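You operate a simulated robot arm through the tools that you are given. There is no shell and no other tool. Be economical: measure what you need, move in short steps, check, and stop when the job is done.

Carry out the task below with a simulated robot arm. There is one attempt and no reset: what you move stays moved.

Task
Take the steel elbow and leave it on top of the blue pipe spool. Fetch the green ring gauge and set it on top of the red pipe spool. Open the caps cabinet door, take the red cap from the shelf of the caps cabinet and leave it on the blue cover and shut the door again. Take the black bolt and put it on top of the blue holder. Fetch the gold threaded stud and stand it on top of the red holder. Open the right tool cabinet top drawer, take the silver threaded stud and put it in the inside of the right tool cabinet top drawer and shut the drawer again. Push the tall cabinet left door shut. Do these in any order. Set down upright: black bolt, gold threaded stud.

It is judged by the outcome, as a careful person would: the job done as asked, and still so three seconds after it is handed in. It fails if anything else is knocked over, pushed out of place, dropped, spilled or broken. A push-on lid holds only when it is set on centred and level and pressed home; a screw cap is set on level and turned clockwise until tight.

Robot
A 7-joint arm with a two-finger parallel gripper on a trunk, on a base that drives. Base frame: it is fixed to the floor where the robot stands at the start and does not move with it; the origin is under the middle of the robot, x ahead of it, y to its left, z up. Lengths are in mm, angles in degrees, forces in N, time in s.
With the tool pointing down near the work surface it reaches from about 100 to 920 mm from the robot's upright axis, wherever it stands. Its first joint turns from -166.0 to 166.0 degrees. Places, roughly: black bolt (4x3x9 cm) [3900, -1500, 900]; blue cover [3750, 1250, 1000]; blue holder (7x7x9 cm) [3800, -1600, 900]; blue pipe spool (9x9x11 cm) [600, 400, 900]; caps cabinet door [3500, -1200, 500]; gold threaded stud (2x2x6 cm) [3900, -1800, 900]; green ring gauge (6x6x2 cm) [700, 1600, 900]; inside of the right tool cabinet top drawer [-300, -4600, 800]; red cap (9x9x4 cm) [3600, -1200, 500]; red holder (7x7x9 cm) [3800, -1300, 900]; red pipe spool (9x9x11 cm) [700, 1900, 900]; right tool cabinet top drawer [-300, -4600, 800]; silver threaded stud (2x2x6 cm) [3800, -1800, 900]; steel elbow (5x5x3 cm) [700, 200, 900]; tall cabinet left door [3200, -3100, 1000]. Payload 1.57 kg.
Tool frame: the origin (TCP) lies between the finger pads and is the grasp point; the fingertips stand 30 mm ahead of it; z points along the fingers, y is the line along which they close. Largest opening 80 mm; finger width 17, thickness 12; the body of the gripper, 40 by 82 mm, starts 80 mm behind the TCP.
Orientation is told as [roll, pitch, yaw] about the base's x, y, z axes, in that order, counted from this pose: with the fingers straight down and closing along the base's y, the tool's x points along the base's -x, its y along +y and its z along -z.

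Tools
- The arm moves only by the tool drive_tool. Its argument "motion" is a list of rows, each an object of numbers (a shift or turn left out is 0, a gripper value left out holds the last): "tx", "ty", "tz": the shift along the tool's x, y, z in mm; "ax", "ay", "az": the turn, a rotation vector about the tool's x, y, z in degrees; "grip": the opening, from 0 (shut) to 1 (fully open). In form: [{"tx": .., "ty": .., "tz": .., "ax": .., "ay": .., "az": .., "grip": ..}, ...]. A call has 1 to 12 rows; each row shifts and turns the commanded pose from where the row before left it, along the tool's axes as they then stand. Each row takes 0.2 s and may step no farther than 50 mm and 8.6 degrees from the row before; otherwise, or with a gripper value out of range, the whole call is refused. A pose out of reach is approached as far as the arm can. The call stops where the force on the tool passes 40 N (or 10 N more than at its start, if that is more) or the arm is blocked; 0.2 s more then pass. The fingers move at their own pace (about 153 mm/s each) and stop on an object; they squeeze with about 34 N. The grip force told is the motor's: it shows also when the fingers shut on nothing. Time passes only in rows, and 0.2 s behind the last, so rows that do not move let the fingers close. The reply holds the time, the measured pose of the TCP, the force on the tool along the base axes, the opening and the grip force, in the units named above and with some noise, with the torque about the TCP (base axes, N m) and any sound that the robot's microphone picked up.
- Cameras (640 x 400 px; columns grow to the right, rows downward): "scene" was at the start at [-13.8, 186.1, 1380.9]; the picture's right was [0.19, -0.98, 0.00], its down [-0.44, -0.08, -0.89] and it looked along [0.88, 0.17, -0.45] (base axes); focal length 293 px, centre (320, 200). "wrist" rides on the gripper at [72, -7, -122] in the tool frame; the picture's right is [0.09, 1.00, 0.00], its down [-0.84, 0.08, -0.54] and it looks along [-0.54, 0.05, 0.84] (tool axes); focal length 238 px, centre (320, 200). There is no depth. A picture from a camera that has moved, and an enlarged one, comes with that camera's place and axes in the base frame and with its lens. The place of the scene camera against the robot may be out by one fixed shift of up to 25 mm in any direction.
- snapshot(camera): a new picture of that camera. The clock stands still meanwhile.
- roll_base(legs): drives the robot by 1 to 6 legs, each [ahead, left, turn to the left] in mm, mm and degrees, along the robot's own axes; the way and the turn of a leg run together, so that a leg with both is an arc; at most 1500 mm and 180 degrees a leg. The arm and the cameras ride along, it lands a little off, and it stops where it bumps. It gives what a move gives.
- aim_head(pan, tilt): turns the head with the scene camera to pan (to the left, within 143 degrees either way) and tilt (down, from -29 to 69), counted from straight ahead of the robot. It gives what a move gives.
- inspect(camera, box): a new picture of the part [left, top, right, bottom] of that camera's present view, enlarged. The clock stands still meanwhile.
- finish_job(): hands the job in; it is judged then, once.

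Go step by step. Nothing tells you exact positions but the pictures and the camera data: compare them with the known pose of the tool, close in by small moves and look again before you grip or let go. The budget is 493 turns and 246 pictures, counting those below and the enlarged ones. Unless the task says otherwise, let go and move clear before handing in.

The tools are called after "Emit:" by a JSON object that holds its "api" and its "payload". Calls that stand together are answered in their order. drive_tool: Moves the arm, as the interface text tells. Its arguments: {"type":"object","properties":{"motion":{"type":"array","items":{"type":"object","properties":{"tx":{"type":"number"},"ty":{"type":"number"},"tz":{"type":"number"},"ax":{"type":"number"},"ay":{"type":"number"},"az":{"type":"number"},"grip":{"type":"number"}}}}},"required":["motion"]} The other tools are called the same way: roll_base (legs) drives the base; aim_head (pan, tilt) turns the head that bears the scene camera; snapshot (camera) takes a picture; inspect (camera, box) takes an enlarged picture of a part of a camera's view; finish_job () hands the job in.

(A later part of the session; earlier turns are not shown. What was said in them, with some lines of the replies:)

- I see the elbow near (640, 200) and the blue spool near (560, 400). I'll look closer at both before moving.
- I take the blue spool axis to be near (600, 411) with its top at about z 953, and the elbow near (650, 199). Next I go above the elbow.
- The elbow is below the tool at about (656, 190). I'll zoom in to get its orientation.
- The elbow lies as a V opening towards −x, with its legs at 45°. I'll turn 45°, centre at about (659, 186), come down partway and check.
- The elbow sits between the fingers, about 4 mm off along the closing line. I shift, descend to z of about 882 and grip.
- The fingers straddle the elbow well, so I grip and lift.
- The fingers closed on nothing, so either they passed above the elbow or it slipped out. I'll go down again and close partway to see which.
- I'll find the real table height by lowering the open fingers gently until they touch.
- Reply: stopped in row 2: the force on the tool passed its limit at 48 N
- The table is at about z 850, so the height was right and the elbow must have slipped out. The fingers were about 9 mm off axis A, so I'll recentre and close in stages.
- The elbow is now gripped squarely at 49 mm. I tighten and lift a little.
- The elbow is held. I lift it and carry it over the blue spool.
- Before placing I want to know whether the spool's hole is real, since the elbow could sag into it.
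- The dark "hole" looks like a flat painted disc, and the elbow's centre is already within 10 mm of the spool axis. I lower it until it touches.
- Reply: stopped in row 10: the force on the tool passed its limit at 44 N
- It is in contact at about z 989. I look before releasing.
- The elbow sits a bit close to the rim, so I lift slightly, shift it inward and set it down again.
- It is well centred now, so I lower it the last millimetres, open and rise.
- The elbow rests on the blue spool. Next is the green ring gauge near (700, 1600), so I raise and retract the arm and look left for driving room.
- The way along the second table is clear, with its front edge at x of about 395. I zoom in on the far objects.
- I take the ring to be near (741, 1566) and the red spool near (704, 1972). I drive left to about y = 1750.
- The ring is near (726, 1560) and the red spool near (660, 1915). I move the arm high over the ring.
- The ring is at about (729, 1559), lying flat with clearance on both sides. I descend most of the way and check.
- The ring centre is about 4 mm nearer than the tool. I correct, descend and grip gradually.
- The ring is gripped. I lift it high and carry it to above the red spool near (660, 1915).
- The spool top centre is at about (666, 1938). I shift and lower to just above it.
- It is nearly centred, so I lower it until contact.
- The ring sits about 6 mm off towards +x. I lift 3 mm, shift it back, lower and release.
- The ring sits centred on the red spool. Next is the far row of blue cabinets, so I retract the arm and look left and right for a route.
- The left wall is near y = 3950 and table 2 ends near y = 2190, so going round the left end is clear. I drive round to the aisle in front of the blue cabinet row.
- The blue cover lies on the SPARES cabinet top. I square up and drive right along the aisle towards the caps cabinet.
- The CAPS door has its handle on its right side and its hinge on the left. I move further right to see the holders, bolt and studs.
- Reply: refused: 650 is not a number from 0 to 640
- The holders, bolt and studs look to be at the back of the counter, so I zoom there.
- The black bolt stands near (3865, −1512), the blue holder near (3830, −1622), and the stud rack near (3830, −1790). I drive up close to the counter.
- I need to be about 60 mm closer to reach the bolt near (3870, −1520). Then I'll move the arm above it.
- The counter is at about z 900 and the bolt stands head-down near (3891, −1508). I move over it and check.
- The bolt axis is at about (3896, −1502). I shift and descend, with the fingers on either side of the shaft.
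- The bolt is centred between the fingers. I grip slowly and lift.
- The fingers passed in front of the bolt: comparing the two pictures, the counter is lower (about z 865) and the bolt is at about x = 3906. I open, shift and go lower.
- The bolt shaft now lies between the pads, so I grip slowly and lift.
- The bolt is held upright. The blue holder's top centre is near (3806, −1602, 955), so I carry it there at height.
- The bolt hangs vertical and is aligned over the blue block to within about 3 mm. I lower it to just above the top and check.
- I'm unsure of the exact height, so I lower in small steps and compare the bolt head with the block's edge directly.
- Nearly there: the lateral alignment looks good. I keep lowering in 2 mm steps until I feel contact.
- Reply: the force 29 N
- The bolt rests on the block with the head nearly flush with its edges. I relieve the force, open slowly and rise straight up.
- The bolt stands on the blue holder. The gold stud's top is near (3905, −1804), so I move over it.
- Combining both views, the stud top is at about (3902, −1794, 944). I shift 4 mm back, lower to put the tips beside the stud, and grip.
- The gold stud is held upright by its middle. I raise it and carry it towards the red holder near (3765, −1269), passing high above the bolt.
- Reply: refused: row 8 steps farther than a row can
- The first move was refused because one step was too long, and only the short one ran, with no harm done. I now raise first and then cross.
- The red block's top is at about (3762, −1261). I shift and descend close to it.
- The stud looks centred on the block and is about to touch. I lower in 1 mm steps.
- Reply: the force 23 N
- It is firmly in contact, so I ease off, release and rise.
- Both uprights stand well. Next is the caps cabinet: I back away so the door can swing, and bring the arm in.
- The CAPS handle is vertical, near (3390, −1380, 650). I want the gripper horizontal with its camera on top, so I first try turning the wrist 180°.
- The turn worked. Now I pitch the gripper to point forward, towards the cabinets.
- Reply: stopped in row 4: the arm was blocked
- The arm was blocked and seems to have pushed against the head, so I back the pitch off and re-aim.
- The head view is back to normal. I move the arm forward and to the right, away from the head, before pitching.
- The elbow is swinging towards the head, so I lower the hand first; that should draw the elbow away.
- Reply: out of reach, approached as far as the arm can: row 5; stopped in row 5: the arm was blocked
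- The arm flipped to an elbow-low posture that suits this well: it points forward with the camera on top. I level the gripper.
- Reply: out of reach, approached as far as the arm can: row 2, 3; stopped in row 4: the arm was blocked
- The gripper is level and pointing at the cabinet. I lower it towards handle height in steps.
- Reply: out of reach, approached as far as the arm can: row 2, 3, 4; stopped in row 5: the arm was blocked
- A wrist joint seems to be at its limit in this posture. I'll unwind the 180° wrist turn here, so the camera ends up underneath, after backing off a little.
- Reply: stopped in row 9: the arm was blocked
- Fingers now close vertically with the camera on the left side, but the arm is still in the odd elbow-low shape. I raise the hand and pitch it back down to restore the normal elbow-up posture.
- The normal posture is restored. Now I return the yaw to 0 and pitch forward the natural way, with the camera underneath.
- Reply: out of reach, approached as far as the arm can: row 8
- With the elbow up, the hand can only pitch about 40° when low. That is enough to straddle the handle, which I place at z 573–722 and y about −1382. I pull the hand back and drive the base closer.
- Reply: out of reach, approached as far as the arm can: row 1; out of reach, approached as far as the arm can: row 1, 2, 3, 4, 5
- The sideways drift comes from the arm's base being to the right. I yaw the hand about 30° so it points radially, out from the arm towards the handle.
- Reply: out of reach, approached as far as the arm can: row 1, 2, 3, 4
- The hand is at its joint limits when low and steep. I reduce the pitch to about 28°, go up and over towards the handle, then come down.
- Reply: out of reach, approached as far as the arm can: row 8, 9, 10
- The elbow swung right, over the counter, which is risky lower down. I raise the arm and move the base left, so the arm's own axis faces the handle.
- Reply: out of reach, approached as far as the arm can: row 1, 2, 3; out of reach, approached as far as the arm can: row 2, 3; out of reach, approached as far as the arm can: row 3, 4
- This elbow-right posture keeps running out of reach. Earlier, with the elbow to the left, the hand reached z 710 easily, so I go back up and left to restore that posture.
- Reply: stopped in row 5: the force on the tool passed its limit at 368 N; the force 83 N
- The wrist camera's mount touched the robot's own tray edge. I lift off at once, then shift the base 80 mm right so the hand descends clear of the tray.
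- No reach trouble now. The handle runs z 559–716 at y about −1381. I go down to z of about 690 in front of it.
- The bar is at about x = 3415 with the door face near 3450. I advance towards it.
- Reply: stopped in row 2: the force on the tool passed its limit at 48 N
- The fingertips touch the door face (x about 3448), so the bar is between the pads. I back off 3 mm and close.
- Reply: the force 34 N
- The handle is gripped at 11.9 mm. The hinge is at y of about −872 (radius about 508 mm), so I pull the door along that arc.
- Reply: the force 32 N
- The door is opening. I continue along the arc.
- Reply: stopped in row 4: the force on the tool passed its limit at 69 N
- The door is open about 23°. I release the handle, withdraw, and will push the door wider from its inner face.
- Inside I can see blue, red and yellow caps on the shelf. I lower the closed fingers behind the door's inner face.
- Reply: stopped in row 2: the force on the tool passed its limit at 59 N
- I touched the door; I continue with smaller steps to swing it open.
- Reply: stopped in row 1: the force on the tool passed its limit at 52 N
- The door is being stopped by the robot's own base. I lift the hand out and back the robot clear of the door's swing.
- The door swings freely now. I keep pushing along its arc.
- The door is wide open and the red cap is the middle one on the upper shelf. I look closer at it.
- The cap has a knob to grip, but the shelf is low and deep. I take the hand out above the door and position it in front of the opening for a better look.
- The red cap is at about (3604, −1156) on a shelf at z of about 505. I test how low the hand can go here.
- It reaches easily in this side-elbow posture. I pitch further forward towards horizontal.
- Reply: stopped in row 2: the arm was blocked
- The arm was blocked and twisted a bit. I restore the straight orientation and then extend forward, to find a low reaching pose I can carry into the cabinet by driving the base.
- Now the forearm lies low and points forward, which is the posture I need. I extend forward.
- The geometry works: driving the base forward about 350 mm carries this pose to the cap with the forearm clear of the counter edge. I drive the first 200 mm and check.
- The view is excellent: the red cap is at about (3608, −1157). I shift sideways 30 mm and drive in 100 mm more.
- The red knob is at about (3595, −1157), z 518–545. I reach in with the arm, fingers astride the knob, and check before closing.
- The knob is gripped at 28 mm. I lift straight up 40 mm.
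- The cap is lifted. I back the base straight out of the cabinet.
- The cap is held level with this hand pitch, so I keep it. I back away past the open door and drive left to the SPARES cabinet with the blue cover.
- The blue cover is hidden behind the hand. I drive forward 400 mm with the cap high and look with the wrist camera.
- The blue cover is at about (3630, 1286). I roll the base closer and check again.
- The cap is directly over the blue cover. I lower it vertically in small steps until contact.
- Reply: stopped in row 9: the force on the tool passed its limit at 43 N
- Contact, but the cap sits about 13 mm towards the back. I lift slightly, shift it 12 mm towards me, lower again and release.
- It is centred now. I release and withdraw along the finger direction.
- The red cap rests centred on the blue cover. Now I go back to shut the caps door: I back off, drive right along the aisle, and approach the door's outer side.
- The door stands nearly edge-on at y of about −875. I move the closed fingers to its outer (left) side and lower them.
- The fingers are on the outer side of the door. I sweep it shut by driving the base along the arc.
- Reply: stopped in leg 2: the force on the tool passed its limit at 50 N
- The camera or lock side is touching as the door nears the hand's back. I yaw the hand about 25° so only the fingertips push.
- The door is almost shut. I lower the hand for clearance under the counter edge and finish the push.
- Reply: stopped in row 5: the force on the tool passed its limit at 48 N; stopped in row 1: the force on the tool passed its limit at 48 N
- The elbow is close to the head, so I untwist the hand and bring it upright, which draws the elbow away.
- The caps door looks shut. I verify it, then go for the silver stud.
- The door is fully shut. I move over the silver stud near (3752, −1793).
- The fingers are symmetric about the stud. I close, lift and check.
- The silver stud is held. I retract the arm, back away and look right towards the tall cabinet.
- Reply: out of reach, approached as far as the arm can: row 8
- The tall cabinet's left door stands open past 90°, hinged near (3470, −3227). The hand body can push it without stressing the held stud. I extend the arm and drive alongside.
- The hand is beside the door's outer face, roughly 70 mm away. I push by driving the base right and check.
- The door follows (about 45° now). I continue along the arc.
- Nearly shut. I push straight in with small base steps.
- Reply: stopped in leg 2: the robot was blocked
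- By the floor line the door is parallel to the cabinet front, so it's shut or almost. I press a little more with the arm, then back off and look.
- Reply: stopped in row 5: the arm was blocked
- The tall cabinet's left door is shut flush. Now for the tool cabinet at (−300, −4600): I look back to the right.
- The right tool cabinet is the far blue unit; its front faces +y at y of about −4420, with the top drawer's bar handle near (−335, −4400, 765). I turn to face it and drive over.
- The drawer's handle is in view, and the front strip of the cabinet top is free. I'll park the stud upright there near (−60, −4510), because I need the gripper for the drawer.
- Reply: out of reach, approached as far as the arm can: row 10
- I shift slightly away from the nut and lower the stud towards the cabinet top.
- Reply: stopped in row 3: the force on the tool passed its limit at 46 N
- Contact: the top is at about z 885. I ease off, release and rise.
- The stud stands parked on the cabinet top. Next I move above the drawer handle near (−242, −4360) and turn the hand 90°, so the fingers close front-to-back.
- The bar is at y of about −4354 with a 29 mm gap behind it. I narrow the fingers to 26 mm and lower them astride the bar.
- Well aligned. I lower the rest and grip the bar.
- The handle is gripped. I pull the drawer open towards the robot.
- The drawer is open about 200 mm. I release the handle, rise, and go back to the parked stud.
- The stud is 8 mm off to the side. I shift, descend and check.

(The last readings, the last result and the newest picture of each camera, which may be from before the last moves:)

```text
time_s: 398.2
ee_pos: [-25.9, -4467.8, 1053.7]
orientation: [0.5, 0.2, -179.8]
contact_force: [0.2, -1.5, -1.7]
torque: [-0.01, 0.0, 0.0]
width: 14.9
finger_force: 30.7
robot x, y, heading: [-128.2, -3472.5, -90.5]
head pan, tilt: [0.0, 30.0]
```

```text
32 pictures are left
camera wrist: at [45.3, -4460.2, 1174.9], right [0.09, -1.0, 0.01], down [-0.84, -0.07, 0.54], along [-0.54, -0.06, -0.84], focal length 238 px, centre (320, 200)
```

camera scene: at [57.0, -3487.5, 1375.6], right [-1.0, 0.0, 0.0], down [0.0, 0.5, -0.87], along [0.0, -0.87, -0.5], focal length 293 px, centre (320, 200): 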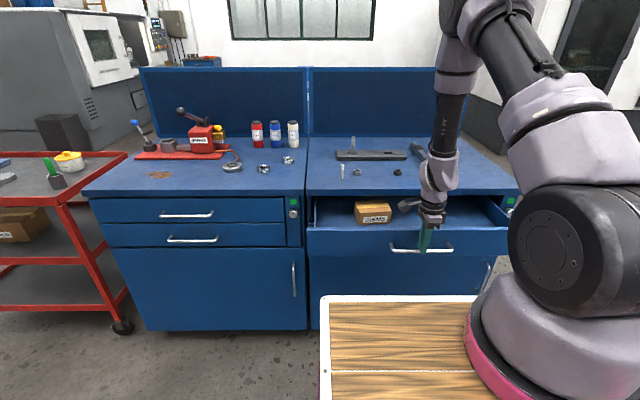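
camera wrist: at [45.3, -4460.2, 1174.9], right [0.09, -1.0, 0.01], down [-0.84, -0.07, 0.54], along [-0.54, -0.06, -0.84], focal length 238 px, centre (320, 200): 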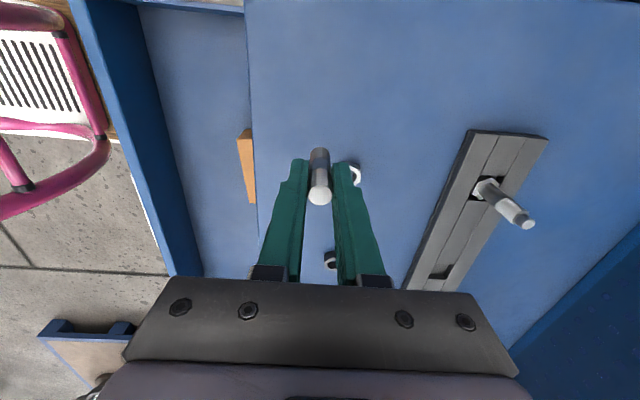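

The stud is held again. I carry it over the open drawer's clear area near (−260, −4295).

Emit:
{"api": "drive_tool", "payload": {"motion": [{"tx": -33.5, "ty": -24.7}, {"tx": -33.5, "ty": -24.7}, {"tx": -33.5, "ty": -24.7}, {"tx": -33.5, "ty": -24.7}, {"tx": -33.5, "ty": -24.7}, {"tx": -33.5, "ty": -24.7}, {"tx": -33.5, "ty": -24.7}, {"tz": 30}, {"tz": 0}]}}

Emit:
{"api": "snapshot", "payload": {"camera": "wrist"}}

Emit:
{"api": "snapshot", "payload": {"camera": "scene"}}

```text
time_s: 400.2
ee_pos: [-261.2, -4298.0, 1021.4]
orientation: [0.5, 0.2, -180.0]
contact_force: [-0.3, -0.3, -0.1]
torque: [0.01, -0.02, 0.01]
width: 14.8
finger_force: 30.6
robot x, y, heading: [-127.4, -3482.6, -90.2]
head pan, tilt: [0.0, 30.0]
```

```text
31 pictures are left
camera wrist: at [-190.1, -4289.2, 1141.8], right [0.09, -1.0, 0.01], down [-0.84, -0.07, 0.54], along [-0.54, -0.06, -0.84], focal length 238 px, centre (320, 200)
```

wrist: 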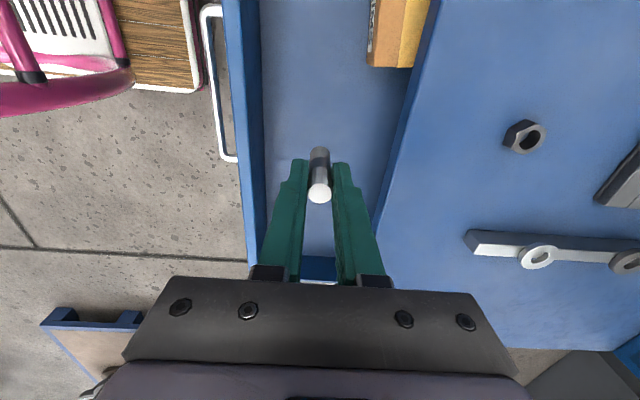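

```text
30 pictures are left
camera scene: at [57.0, -3487.6, 1375.6], right [-1.0, 0.0, 0.0], down [0.0, 0.5, -0.87], along [0.0, -0.87, -0.5], focal length 293 px, centre (320, 200)
```

scene: 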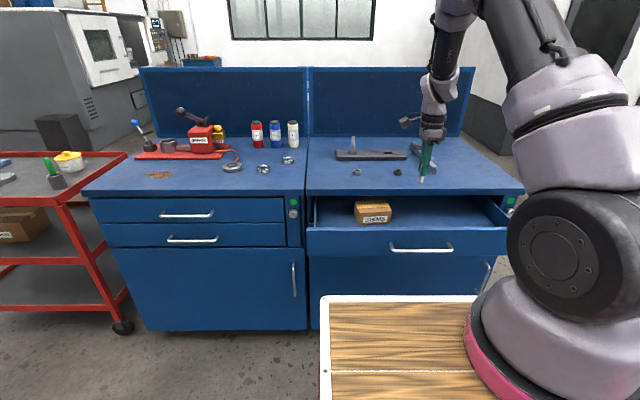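

It is centred in the drawer opening. I lower the stud until it touches the drawer floor.

Emit:
{"api": "drive_tool", "payload": {"motion": [{"tz": 40}, {"tz": 40}, {"tz": 40}, {"tz": 20}, {"tz": 10}, {"tz": 6}, {"tz": 4}, {"tz": 4}, {"tz": 3}, {"tz": 3}, {"tz": 3}, {"tz": 3}]}}

```text
time_s: 402.8
ee_pos: [-259.2, -4297.6, 844.7]
orientation: [0.6, 0.2, -179.8]
contact_force: [-0.9, 0.6, -0.5]
torque: [-0.04, 0.0, -0.01]
width: 14.3
finger_force: 30.4
robot x, y, heading: [-131.3, -3473.5, -90.4]
head pan, tilt: [0.0, 30.0]
```

Emit:
{"api": "drive_tool", "payload": {"motion": [{"tz": 2}, {"tz": 2}, {"tz": 2}, {"tz": 2}, {"tz": 2}, {"tz": 2}, {"tz": 2}, {"tz": 2}, {"tz": 2}, {"tz": 2}]}}

```text
time_s: 405.0
ee_pos: [-259.6, -4297.2, 825.7]
orientation: [0.5, 0.2, -179.8]
contact_force: [0.1, -0.2, -0.8]
torque: [0.01, -0.02, 0.04]
width: 14.7
finger_force: 31.0
robot x, y, heading: [-126.9, -3475.2, -90.3]
head pan, tilt: [0.0, 30.0]
```

Emit:
{"api": "drive_tool", "payload": {"motion": [{"tz": 2}, {"tz": 2}, {"tz": 2}, {"tz": 2}, {"tz": 2}, {"tz": 2}, {"tz": 2}, {"tz": 2}, {"tz": 2}, {"tz": 2}]}}

Emit:
{"api": "snapshot", "payload": {"camera": "wrist"}}

```text
time_s: 406.3
ee_pos: [-259.8, -4301.0, 818.9]
orientation: [0.9, 0.3, -179.9]
contact_force: [-0.3, -1.7, 2.2]
torque: [0.28, -0.03, 0.02]
width: 14.2
finger_force: 29.9
robot x, y, heading: [-129.9, -3475.9, -90.3]
head pan, tilt: [0.0, 30.0]
stopped in row 6: the force on the tool passed its limit at 44 N (the readings are from after the stop); the commanded pose is now the measured one
```

```text
29 pictures are left
camera wrist: at [-188.6, -4292.0, 939.3], right [0.09, -1.0, 0.02], down [-0.84, -0.07, 0.54], along [-0.54, -0.06, -0.84], focal length 238 px, centre (320, 200)
```

wrist: 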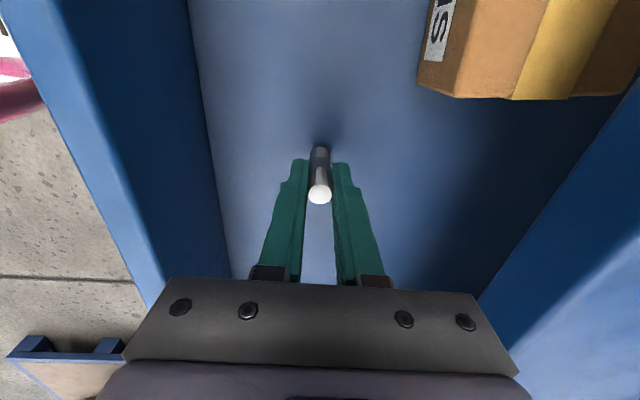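

The stud stands on the drawer floor. I ease off, release, rise straight up and check.

Emit:
{"api": "drive_tool", "payload": {"motion": [{"tz": -0.7}, {"grip": 0.3}, {"grip": 0.45}, {"grip": 0.55}, {"tz": 0}, {"tz": -20}, {"tz": -45}, {"tz": -45}, {"tz": -45}, {"tz": -40}, {"tz": 0}]}}

Emit:
{"api": "snapshot", "payload": {"camera": "wrist"}}

```text
time_s: 408.7
ee_pos: [-260.9, -4296.1, 1014.4]
orientation: [0.6, 0.2, -179.9]
contact_force: [0.4, 0.7, -0.4]
torque: [0.01, 0.0, -0.02]
width: 43.8
finger_force: 0.1
robot x, y, heading: [-128.8, -3473.1, -90.5]
head pan, tilt: [0.0, 30.0]
```

```text
28 pictures are left
camera wrist: at [-190.3, -4288.3, 1135.4], right [0.09, -1.0, 0.01], down [-0.84, -0.07, 0.54], along [-0.54, -0.06, -0.84], focal length 238 px, centre (320, 200)
```

wrist: 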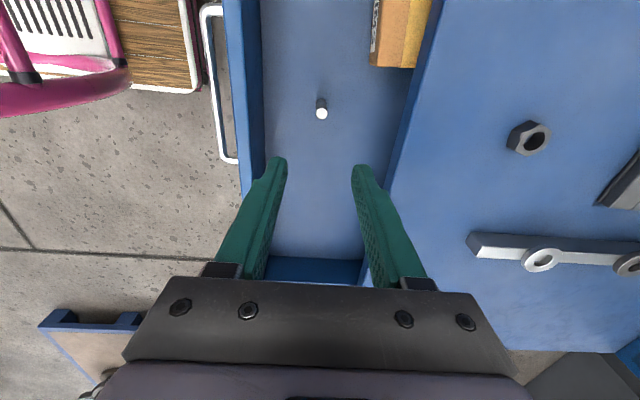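

The stud is in the drawer. I close the fingers, go in front of the handle, and push the drawer shut gently.

Emit:
{"api": "drive_tool", "payload": {"motion": [{"ty": -40, "grip": 0}, {"ty": -40}, {"ty": -40}, {"ty": -40}, {"ty": -40}, {"tz": 45}, {"tz": 45}, {"tz": 45}, {"tz": 48}, {"tz": 0}]}}

Emit:
{"api": "snapshot", "payload": {"camera": "wrist"}}

```text
time_s: 410.9
ee_pos: [-259.8, -4099.9, 827.3]
orientation: [0.8, 0.1, -179.8]
contact_force: [0.3, 0.1, 0.4]
torque: [0.02, 0.0, 0.02]
width: 0.0
finger_force: 21.8
robot x, y, heading: [-128.8, -3470.5, -90.1]
head pan, tilt: [0.0, 30.0]
```

```text
27 pictures are left
camera wrist: at [-188.4, -4090.9, 948.8], right [0.09, -1.0, 0.01], down [-0.84, -0.07, 0.54], along [-0.54, -0.06, -0.84], focal length 238 px, centre (320, 200)
```

wrist: 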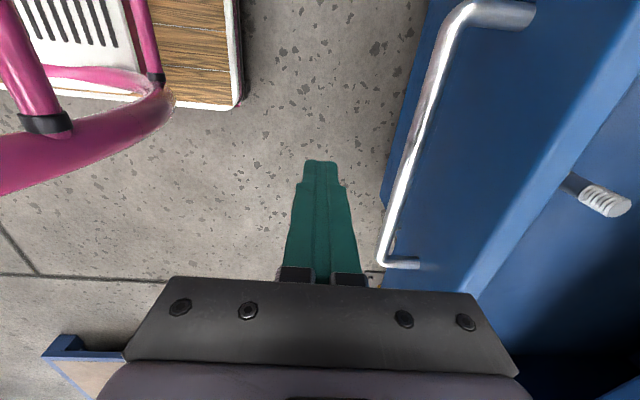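

Emit:
{"api": "drive_tool", "payload": {"motion": [{"ty": 15}, {"ty": 12}, {"ty": 6}, {"ty": 6}, {"ty": 8}, {"ty": 10}, {"ty": 12}, {"ty": 14}, {"ty": 14}, {"ty": 14}, {"ty": 14}, {"ty": 14}]}}

Emit:
{"api": "drive_tool", "payload": {"motion": [{"ty": 14}, {"ty": 14}, {"ty": 14}, {"ty": 14}, {"ty": 10}, {"ty": 8}, {"ty": 6}, {"ty": 5}, {"ty": 5}, {"ty": 5}, {"ty": 5}, {"ty": 5}]}}

Emit:
{"api": "snapshot", "payload": {"camera": "scene"}}

```text
time_s: 413.5
ee_pos: [-258.5, -4239.3, 827.6]
orientation: [0.8, 0.2, -179.9]
contact_force: [0.7, 0.4, -0.1]
torque: [0.0, -0.01, -0.01]
width: 0.2
finger_force: 21.1
robot x, y, heading: [-129.3, -3474.5, -90.3]
head pan, tilt: [0.0, 30.0]
```

```text
time_s: 416.1
ee_pos: [-260.4, -4340.3, 827.7]
orientation: [0.6, 0.2, 179.9]
contact_force: [0.5, 22.5, 9.5]
torque: [0.59, -0.05, 0.02]
width: 0.0
finger_force: 21.7
robot x, y, heading: [-128.3, -3474.3, -90.2]
head pan, tilt: [0.0, 30.0]
```

```text
26 pictures are left
camera scene: at [57.1, -3486.4, 1375.6], right [-1.0, 0.0, 0.0], down [0.0, 0.5, -0.87], along [0.0, -0.87, -0.5], focal length 293 px, centre (320, 200)
```

scene: 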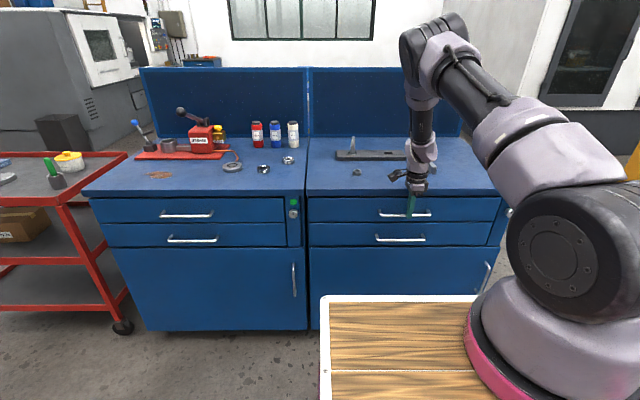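

The drawer is back at its stop. I press once more, retreat, and check the gap.

Emit:
{"api": "drive_tool", "payload": {"motion": [{"ty": 2}, {"ty": 2}, {"tz": 0}]}}

Emit:
{"api": "drive_tool", "payload": {"motion": [{"ty": -10}, {"ty": -25}, {"ty": -40}, {"ty": -45}, {"tz": -45}, {"tz": -45}, {"tz": -45}, {"tz": -45}, {"tz": -45}, {"tz": 0}]}}

Emit:
{"api": "inspect", "payload": {"camera": "scene", "box": [290, 130, 530, 260]}}

```text
time_s: 416.5
ee_pos: [-260.6, -4340.7, 829.0]
orientation: [0.3, 0.3, 179.9]
contact_force: [1.0, 14.0, 16.0]
torque: [0.26, -0.02, 0.05]
width: 0.0
finger_force: 21.7
robot x, y, heading: [-134.0, -3475.7, -90.0]
head pan, tilt: [0.0, 30.0]
stopped in row 2: the force on the tool passed its limit at 43 N (the readings are from after the stop); the commanded pose is now the measured one
```

```text
time_s: 418.7
ee_pos: [-261.9, -4220.1, 1052.4]
orientation: [0.2, 0.3, 179.9]
contact_force: [-0.1, -0.3, -0.4]
torque: [0.0, -0.03, 0.01]
width: 0.0
finger_force: 21.3
robot x, y, heading: [-132.6, -3473.4, -90.2]
head pan, tilt: [0.0, 30.0]
```

```text
2.67 times, centred on (410, 195) of scene
camera zoom: at [57.0, -3487.4, 1375.6], right [-1.0, 0.0, 0.0], down [0.0, 0.5, -0.87], along [0.0, -0.87, -0.5], focal length 780 px, centre (80, 213)
```

zoom: 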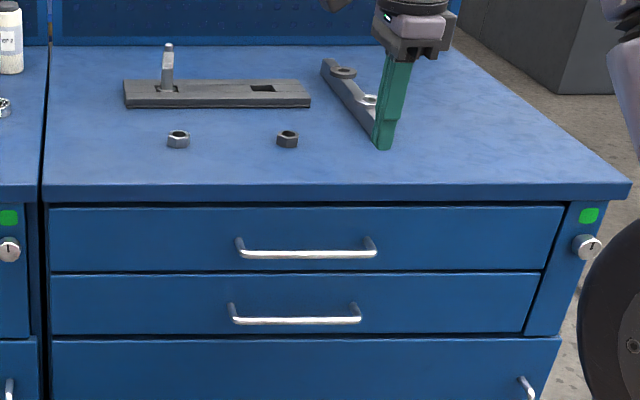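

All seven jobs are done and I checked each one in the pictures: every item is in place, both doors and the drawer are shut, and the gripper is empty and clear.

Emit:
{"api": "finish_job", "payload": {}}

```text
The job is handed in.
```

I finished all seven tasks and handed the job in; in the last pictures I took of each, everything was where you asked.

- **Steel elbow:** it rests on top of the blue pipe spool.
- **Green ring gauge:** it sits centred on the red pipe spool.
- **Red cap:** it is on the blue cover, and the caps cabinet door is shut.
- **Black bolt:** it stands upright on the blue holder.
- **Gold threaded stud:** it stands upright on the red holder.
- **Silver threaded stud:** it is in the right tool cabinet's top drawer, and the drawer is shut. I stood it on the cabinet top for a moment while I opened the drawer.
- **Tall cabinet left door:** it is pushed shut.

While reaching for the caps cabinet door, the arm pushed against the robot's head, and later the wrist camera mount struck the robot's own tray hard. Both cameras worked normally afterwards, and nothing in the workshop was touched either time.
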